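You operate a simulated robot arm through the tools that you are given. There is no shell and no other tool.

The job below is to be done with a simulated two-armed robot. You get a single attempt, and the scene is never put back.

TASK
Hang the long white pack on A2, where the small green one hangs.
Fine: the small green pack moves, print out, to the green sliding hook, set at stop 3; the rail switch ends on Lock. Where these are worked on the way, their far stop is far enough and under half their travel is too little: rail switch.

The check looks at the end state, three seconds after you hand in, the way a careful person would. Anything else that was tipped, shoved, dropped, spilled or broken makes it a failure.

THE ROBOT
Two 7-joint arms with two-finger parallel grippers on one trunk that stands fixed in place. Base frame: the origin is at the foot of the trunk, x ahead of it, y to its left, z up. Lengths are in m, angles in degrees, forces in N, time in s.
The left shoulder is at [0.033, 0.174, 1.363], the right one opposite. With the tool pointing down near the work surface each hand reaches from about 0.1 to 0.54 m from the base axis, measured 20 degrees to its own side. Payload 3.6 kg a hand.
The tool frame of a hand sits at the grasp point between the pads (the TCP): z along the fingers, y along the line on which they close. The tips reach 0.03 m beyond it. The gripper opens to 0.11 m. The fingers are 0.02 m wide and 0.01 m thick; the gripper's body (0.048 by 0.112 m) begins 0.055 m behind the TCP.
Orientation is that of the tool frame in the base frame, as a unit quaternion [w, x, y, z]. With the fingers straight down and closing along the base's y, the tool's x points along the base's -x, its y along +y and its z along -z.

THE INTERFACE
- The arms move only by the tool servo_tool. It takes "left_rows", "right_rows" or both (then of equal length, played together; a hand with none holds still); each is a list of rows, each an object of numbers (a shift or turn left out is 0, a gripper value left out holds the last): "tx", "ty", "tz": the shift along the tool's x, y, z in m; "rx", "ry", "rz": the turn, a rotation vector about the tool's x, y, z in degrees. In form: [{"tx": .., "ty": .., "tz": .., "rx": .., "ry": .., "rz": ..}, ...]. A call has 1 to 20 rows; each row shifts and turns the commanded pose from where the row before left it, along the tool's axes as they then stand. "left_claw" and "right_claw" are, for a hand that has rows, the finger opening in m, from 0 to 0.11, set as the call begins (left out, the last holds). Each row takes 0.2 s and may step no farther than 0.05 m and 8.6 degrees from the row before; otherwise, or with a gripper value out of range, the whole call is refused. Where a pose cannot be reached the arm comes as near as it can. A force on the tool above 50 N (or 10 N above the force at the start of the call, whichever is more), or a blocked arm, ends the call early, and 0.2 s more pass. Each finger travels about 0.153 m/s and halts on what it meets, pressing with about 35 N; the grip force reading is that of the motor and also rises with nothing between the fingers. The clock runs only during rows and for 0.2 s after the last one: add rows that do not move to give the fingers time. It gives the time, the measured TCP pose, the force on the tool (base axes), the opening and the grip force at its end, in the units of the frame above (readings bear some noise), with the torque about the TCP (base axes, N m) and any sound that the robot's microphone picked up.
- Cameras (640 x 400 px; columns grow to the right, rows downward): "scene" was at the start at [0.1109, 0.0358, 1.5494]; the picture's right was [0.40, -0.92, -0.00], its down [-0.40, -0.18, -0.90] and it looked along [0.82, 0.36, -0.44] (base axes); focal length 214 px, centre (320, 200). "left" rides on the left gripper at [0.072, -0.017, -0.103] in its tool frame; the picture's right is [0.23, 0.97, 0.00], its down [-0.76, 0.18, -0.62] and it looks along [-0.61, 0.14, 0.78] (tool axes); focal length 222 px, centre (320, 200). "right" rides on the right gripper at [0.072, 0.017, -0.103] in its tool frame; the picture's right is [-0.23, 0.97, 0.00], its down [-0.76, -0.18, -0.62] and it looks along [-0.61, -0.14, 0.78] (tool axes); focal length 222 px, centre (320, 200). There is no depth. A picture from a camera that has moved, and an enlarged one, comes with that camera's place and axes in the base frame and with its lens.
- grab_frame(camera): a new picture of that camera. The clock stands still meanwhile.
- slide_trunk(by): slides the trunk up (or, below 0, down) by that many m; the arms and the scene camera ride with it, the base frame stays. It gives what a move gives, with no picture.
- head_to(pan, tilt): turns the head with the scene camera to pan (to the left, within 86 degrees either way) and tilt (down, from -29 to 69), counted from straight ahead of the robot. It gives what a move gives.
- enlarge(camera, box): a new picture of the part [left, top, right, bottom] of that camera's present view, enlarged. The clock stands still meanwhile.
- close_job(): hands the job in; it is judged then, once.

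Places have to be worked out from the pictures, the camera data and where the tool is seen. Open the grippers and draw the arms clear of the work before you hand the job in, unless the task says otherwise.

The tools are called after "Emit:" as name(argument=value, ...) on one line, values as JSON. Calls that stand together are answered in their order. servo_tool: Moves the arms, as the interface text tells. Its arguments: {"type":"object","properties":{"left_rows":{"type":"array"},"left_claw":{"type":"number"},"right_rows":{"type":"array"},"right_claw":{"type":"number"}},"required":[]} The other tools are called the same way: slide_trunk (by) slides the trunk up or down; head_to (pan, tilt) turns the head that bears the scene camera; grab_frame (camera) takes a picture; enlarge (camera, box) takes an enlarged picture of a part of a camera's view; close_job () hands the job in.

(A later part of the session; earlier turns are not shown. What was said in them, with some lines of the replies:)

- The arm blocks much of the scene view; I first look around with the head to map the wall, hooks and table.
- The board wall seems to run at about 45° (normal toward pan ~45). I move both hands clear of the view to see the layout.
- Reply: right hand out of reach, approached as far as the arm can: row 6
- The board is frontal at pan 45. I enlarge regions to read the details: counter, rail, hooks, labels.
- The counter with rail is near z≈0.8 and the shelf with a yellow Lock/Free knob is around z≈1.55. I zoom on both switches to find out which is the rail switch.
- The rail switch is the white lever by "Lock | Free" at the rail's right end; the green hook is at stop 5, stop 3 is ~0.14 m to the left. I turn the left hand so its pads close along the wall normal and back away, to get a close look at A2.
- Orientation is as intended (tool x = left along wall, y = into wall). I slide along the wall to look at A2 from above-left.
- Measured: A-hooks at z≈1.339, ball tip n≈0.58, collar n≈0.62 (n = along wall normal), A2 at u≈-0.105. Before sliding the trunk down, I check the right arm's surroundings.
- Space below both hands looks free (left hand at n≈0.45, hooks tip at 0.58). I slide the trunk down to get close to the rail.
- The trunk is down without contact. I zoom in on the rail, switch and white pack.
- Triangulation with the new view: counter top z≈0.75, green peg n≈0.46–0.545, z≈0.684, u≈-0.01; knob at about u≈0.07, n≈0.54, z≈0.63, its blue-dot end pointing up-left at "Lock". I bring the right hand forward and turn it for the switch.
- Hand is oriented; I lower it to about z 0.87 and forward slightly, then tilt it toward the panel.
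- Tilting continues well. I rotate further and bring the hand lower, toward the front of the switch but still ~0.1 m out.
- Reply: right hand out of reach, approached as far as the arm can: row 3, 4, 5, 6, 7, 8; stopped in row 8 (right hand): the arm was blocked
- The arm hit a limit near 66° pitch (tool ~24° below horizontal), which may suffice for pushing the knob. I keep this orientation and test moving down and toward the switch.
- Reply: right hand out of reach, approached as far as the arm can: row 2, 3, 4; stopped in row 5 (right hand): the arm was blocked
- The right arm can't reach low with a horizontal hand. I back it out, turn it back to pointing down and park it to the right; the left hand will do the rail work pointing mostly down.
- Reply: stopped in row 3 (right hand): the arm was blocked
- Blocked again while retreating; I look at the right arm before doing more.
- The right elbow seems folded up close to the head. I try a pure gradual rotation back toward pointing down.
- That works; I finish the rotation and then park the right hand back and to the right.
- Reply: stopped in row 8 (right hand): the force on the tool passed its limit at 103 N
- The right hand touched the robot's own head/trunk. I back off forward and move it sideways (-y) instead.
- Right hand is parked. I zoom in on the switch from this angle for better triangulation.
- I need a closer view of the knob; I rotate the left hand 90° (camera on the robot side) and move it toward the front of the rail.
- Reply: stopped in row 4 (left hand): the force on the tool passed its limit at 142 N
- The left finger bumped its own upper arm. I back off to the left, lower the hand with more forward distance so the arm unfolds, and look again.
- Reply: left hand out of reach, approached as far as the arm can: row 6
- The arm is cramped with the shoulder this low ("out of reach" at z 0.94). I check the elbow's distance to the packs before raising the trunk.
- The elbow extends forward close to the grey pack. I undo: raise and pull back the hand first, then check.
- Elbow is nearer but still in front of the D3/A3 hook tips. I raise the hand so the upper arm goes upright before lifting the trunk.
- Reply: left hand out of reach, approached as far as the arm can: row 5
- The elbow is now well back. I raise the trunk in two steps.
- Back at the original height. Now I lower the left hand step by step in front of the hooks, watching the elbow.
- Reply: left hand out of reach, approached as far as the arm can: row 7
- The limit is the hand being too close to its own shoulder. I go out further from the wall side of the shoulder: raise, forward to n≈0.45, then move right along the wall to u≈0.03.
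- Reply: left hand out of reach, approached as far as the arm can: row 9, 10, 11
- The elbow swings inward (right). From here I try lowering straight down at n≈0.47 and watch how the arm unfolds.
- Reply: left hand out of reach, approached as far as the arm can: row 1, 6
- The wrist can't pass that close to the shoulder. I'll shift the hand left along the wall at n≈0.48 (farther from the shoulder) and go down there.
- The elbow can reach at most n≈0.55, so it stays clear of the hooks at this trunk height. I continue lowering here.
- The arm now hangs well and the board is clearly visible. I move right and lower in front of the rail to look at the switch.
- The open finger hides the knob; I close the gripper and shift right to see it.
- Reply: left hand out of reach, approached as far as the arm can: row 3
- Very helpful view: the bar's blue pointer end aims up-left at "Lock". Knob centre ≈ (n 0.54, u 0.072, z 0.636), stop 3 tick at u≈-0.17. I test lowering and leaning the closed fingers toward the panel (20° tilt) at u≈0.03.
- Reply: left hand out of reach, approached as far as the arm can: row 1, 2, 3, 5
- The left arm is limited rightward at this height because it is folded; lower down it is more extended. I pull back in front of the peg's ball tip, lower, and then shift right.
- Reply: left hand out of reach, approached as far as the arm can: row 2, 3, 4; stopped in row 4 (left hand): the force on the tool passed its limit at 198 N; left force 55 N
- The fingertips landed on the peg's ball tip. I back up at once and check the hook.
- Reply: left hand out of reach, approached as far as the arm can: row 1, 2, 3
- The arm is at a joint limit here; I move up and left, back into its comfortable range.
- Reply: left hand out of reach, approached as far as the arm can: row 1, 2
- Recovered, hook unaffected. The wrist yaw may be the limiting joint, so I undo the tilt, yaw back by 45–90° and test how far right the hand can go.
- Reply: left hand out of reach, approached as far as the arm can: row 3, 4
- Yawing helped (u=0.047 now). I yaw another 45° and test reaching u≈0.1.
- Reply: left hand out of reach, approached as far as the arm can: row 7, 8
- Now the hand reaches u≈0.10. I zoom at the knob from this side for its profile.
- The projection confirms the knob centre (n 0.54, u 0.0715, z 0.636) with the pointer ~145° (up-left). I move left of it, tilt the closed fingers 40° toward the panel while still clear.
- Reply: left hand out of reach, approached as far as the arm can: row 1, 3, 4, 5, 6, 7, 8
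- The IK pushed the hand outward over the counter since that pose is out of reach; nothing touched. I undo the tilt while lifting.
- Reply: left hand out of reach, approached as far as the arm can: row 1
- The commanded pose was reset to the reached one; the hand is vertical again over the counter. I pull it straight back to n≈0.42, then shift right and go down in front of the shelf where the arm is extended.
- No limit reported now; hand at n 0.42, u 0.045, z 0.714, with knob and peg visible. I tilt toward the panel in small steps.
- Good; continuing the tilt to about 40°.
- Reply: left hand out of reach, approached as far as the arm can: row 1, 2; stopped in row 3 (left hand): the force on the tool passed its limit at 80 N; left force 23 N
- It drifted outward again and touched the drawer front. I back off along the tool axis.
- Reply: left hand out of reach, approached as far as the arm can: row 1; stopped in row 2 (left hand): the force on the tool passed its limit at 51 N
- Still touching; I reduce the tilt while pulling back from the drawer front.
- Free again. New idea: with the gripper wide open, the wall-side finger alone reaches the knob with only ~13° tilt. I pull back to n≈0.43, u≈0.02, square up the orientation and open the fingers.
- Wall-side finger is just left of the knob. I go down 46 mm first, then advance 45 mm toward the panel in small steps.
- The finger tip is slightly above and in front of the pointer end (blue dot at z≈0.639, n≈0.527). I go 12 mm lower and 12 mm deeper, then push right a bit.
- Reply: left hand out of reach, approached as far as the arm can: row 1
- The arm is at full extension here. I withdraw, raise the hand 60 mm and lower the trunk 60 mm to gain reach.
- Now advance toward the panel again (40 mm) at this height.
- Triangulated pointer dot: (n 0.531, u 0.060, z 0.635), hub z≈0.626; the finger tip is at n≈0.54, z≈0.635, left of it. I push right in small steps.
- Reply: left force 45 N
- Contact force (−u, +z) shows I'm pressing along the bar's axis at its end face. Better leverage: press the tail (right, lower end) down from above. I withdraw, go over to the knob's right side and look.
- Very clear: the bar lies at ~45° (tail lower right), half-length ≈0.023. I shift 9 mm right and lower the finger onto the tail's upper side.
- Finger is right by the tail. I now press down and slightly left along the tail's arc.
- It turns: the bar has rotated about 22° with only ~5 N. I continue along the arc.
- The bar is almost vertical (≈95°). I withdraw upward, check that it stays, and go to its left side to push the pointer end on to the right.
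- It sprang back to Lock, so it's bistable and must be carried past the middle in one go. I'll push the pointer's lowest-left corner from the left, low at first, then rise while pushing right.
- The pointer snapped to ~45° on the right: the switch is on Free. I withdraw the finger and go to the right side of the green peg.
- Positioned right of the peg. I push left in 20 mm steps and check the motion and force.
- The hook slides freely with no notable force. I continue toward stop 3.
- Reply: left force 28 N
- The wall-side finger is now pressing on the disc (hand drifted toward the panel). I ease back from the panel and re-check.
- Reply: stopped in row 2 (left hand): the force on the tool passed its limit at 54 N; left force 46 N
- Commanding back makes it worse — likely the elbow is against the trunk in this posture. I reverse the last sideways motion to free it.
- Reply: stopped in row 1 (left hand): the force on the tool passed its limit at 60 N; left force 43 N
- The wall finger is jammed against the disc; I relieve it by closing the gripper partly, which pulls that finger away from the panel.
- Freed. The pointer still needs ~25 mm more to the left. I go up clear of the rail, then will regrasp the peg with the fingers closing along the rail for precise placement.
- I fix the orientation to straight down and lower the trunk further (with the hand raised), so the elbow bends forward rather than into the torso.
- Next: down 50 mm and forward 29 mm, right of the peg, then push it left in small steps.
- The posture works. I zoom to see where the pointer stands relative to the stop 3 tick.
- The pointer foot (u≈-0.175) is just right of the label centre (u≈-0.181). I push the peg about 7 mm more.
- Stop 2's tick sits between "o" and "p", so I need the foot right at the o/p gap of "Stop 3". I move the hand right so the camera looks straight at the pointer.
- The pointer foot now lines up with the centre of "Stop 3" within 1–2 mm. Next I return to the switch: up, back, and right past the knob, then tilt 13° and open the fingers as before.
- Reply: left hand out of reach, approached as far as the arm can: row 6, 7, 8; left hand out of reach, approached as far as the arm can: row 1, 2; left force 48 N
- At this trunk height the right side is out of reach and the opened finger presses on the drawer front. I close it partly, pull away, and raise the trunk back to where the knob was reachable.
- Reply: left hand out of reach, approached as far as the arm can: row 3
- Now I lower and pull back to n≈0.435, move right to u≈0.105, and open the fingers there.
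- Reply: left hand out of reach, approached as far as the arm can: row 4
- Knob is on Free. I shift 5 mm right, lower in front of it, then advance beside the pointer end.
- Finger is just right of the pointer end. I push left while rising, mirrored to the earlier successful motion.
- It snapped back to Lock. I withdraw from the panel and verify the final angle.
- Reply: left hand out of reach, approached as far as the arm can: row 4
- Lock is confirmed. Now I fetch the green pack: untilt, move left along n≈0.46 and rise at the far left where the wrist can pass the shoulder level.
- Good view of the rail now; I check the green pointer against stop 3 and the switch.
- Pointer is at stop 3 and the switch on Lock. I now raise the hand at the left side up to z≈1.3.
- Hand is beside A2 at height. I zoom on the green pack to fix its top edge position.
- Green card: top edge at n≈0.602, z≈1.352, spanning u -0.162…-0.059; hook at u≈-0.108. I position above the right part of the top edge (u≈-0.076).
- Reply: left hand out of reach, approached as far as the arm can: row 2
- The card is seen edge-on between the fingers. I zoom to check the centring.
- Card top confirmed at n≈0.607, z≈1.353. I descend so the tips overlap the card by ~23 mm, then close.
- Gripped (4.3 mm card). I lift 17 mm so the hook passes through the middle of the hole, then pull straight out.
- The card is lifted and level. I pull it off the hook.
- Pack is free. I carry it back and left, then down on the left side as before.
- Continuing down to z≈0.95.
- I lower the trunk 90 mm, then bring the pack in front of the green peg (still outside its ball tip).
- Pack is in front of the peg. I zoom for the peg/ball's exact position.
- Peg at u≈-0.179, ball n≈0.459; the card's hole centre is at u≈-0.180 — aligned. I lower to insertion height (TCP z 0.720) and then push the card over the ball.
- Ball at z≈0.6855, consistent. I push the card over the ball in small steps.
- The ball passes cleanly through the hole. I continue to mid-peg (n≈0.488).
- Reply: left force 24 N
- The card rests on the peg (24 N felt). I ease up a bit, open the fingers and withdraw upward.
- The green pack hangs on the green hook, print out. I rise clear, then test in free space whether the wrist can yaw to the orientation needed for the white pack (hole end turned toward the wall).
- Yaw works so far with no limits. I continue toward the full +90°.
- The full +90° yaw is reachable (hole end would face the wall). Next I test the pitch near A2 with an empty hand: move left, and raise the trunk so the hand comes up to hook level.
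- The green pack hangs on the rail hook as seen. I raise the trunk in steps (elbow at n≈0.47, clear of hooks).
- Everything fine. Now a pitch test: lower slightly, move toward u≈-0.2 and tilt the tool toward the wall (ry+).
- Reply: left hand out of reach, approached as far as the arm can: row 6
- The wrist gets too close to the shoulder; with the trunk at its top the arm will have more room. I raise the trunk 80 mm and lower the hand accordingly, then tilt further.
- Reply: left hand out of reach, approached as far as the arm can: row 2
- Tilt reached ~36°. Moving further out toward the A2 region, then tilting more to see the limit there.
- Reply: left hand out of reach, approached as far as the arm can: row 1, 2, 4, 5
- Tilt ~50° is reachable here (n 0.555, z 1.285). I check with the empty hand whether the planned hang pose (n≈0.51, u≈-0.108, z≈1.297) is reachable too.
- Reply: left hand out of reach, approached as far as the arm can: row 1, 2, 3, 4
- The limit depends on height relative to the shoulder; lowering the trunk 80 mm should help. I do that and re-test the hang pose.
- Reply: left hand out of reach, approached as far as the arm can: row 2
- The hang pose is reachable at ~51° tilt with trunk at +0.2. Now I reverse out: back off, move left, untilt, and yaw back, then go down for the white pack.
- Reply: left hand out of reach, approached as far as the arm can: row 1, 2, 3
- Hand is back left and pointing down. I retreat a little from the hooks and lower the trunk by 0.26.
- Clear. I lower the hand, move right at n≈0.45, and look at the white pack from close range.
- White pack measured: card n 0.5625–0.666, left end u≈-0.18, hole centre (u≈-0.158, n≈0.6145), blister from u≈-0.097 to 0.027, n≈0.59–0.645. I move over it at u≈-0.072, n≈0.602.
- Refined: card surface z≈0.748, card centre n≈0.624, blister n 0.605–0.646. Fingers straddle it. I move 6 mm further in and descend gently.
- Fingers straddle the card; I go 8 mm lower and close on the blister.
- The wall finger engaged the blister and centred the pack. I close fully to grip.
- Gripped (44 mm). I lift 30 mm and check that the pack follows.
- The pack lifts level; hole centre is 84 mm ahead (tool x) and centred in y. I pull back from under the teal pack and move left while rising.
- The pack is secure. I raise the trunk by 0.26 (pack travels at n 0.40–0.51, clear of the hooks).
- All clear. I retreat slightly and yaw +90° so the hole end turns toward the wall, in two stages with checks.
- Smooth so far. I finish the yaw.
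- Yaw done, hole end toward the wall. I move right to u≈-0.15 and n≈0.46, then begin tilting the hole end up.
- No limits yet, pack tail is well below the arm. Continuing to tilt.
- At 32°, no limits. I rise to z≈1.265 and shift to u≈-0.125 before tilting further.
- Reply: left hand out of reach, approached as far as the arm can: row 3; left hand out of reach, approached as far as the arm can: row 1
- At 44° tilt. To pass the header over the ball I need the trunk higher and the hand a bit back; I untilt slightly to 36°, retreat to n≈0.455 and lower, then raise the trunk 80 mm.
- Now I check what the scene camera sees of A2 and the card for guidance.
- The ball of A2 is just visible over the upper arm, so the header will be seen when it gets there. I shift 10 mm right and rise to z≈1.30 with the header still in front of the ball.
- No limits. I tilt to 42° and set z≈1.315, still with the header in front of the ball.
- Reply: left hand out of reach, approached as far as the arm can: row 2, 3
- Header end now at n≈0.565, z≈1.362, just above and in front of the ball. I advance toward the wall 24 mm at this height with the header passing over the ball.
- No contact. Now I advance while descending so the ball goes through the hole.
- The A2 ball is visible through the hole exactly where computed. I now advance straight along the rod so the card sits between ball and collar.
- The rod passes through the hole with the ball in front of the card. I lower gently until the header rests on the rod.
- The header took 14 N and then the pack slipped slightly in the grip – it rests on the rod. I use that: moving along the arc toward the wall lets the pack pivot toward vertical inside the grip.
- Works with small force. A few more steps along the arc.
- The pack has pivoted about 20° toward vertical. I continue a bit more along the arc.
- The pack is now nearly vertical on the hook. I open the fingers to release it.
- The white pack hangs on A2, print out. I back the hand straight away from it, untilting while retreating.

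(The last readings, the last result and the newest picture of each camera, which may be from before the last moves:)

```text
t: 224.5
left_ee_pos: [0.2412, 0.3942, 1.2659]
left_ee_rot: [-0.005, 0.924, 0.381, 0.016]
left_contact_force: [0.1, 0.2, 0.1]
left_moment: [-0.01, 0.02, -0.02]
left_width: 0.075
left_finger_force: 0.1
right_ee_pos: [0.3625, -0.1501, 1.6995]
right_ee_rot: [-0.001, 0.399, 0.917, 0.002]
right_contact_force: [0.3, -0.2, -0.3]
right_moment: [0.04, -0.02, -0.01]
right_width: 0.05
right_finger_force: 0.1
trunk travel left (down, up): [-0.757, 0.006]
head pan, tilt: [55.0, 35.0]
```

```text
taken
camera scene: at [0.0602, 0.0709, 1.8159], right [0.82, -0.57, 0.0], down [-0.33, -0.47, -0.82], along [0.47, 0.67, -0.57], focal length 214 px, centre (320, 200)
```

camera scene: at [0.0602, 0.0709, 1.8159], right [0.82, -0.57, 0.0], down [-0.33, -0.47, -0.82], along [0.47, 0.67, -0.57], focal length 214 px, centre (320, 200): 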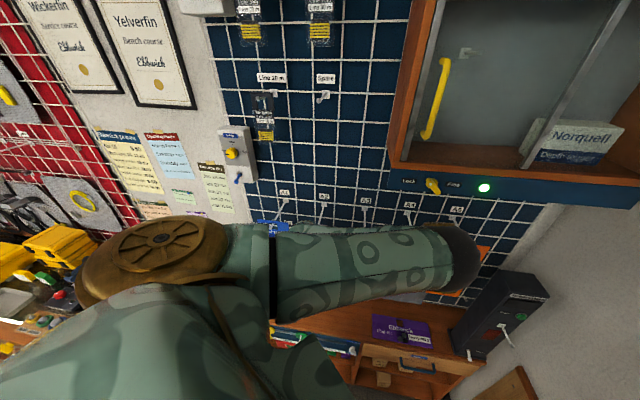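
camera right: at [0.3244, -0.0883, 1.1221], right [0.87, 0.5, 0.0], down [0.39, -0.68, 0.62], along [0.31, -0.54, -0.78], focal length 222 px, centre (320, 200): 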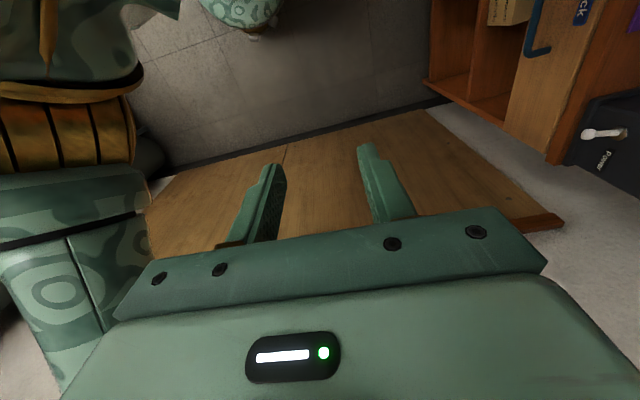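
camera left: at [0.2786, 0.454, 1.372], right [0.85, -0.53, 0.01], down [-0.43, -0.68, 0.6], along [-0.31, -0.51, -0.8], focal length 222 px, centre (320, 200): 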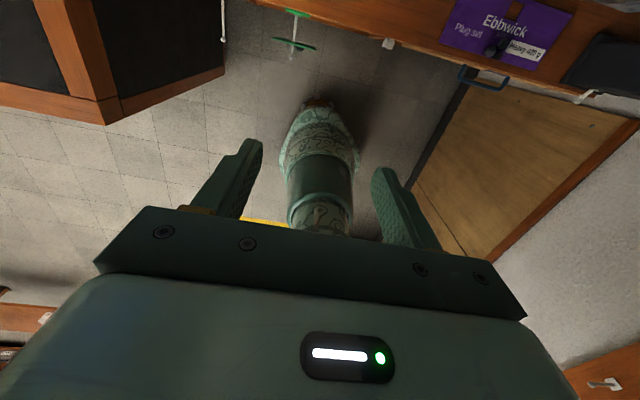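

I move the hand left along n≈0.445, then lower the trunk so the board and rail can be inspected.

Emit:
servo_tool(left_rows=[{"ty": -0.035}, {"ty": -0.035}, {"ty": -0.035}, {"ty": -0.035}, {"ty": -0.03}, {}])

Emit:
slide_trunk(by=-0.15)

Emit:
slide_trunk(by=-0.15)

Emit:
head_to(pan=50, tilt=25)

Emit:
grab_frame(camera="scene")

Emit:
enlarge(camera="scene", box=[200, 150, 400, 300])

```text
t: 225.9
left_ee_pos: [0.1243, 0.5135, 1.2655]
left_ee_rot: [-0.006, 0.924, 0.381, 0.018]
left_contact_force: [-0.1, -0.5, 0.1]
left_moment: [0.01, 0.02, -0.01]
left_width: 0.0749
left_finger_force: 0.1
right_ee_pos: [0.3625, -0.1506, 1.6982]
right_ee_rot: [-0.002, 0.399, 0.917, 0.002]
right_contact_force: [0.4, -0.2, -0.6]
right_moment: [0.01, 0.0, 0.01]
right_width: 0.0497
right_finger_force: 0.0
trunk travel left (down, up): [-0.757, 0.006]
head pan, tilt: [55.0, 35.0]
```

```text
t: 227.7
left_ee_pos: [0.1202, 0.5137, 1.1167]
left_ee_rot: [-0.007, 0.925, 0.381, 0.016]
left_contact_force: [0.1, 0.2, -0.3]
left_moment: [0.02, 0.0, 0.01]
left_width: 0.0749
left_finger_force: 0.1
right_ee_pos: [0.3621, -0.15, 1.5474]
right_ee_rot: [-0.001, 0.399, 0.917, 0.002]
right_contact_force: [-0.6, 0.3, 0.5]
right_moment: [0.02, -0.02, -0.01]
right_width: 0.0501
right_finger_force: 0.1
trunk travel left (down, up): [-0.607, 0.156]
head pan, tilt: [55.0, 35.0]
```

```text
t: 229.4
left_ee_pos: [0.1206, 0.5151, 0.966]
left_ee_rot: [-0.007, 0.924, 0.381, 0.018]
left_contact_force: [0.9, -0.7, 0.0]
left_moment: [0.01, 0.01, -0.01]
left_width: 0.0749
left_finger_force: 0.2
right_ee_pos: [0.363, -0.1501, 1.3979]
right_ee_rot: [-0.002, 0.399, 0.917, 0.001]
right_contact_force: [0.9, 0.0, 0.5]
right_moment: [0.0, 0.02, 0.01]
right_width: 0.0505
right_finger_force: 0.1
trunk travel left (down, up): [-0.457, 0.306]
head pan, tilt: [55.0, 35.0]
```

```text
t: 230.1
left_ee_pos: [0.1207, 0.5139, 0.9654]
left_ee_rot: [-0.008, 0.924, 0.381, 0.017]
left_contact_force: [0.1, -0.8, 0.1]
left_moment: [-0.02, -0.01, -0.03]
left_width: 0.0749
left_finger_force: 0.0
right_ee_pos: [0.363, -0.1502, 1.3988]
right_ee_rot: [-0.002, 0.399, 0.917, 0.001]
right_contact_force: [-0.1, 0.2, -0.3]
right_moment: [0.0, 0.03, 0.01]
right_width: 0.05
right_finger_force: 0.0
trunk travel left (down, up): [-0.457, 0.306]
head pan, tilt: [50.0, 25.0]
```

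```text
taken
camera scene: at [0.0896, 0.0696, 1.5311], right [0.77, -0.64, 0.0], down [-0.27, -0.32, -0.91], along [0.58, 0.69, -0.42], focal length 214 px, centre (320, 200)
```

scene: 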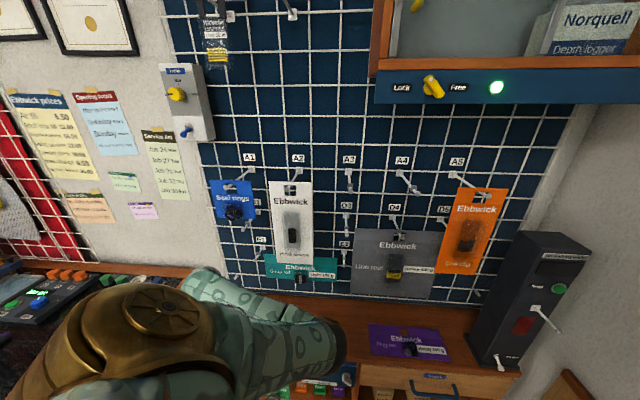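

```text
2.67 times, centred on (300, 225) of scene
camera zoom: at [0.0896, 0.0696, 1.5311], right [0.77, -0.64, 0.0], down [-0.27, -0.32, -0.91], along [0.58, 0.69, -0.42], focal length 572 px, centre (373, 133)
```

zoom: 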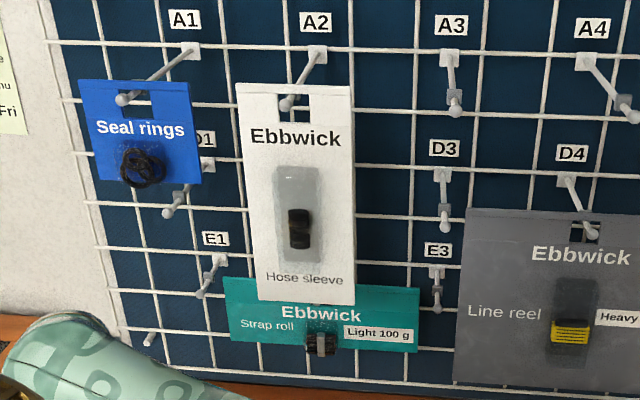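

The white pack hangs properly on A2. Now I check the counter, rail, green pack and switch.

Emit:
head_to(pan=45, tilt=50)

Emit:
grab_frame(camera="scene")

Emit:
enlarge(camera="scene", box=[200, 200, 360, 300])

Emit:
grab_frame(camera="left")

```text
t: 231.0
left_ee_pos: [0.1213, 0.5135, 0.9649]
left_ee_rot: [-0.008, 0.924, 0.381, 0.016]
left_contact_force: [0.2, 0.6, 0.7]
left_moment: [-0.01, 0.0, 0.0]
left_width: 0.0751
left_finger_force: 0.0
right_ee_pos: [0.3622, -0.1491, 1.3987]
right_ee_rot: [-0.001, 0.399, 0.917, 0.002]
right_contact_force: [-0.8, 0.4, 0.6]
right_moment: [-0.01, 0.0, -0.04]
right_width: 0.05
right_finger_force: 0.1
trunk travel left (down, up): [-0.457, 0.306]
head pan, tilt: [45.0, 50.0]
```

```text
taken
camera scene: at [0.0848, 0.0535, 1.4937], right [0.71, -0.71, 0.0], down [-0.54, -0.54, -0.64], along [0.45, 0.46, -0.77], focal length 214 px, centre (320, 200)
```

scene: 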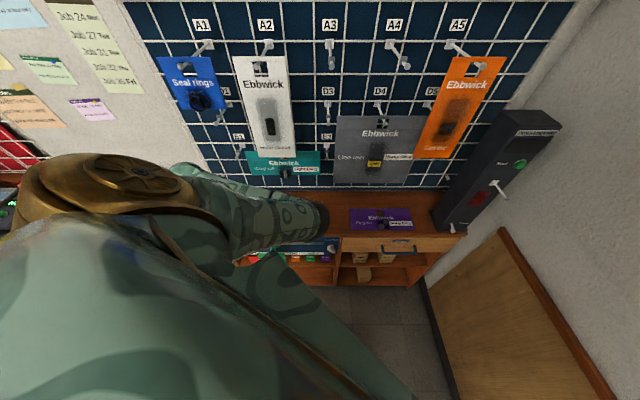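

```text
4.00 times, centred on (280, 250) of scene
camera zoom: at [0.0848, 0.0535, 1.4937], right [0.71, -0.71, 0.0], down [-0.54, -0.54, -0.64], along [0.45, 0.46, -0.77], focal length 858 px, centre (480, 0)
```

zoom: 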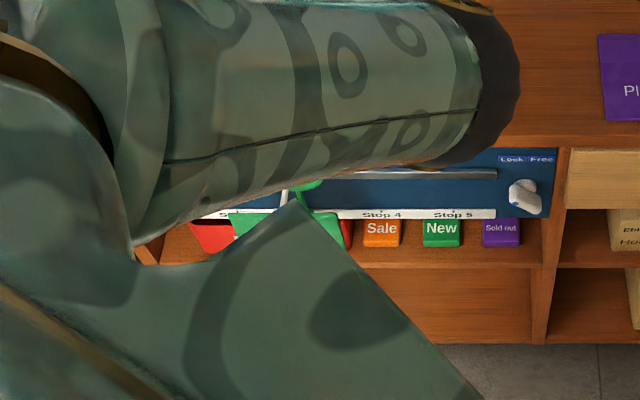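

```text
taken
camera left: at [0.1579, 0.5743, 1.0718], right [0.85, -0.53, 0.01], down [-0.43, -0.68, 0.6], along [-0.31, -0.51, -0.8], focal length 222 px, centre (320, 200)
```

left: 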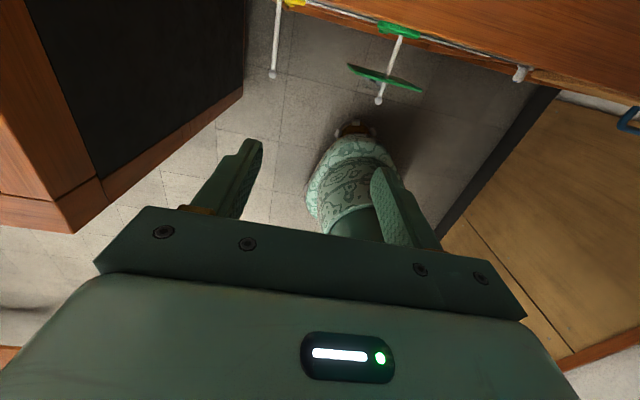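

Everything is in place: white pack on A2, green pack print-out on the green hook at stop 3, rail switch on Lock, other packs undisturbed, grippers open and clear of the work. I hand in.

Emit:
close_job()

```text
The job is handed in.
```

The job is handed in. The white pack now hangs on A2, and the small green pack hangs print out on the green sliding hook at stop 3. The rail switch is on Lock.

- **White pack:** it hangs upright on A2 with the print facing out. I checked this in the last scene picture before handing in.
- **Green pack and hook:** I slid the hook from stop 5 to stop 3 with the switch on Free, set it back to Lock, then hung the pack. The pointer was within about 1–2 mm of the stop 3 mark. That was measured before hanging; the pack now covers the label, so I could not recheck it.
- **Rail switch:** it snapped fully over to Free and later back to Lock. The final picture shows Lock.
- **Bumps on the way:** the fingertips came down hard on the ball tip of the green hook once (about 200 N). They also pressed on the drawer front three times, on the hook's disc once, and on the robot's own head and arm. Nothing looked moved or damaged afterwards.

In the last pictures the packs on the board and the purple pack looked undisturbed. The robot's arm hid the left end of the counter, so the grease pack was last seen earlier in the job. Both grippers are open and clear of the work.
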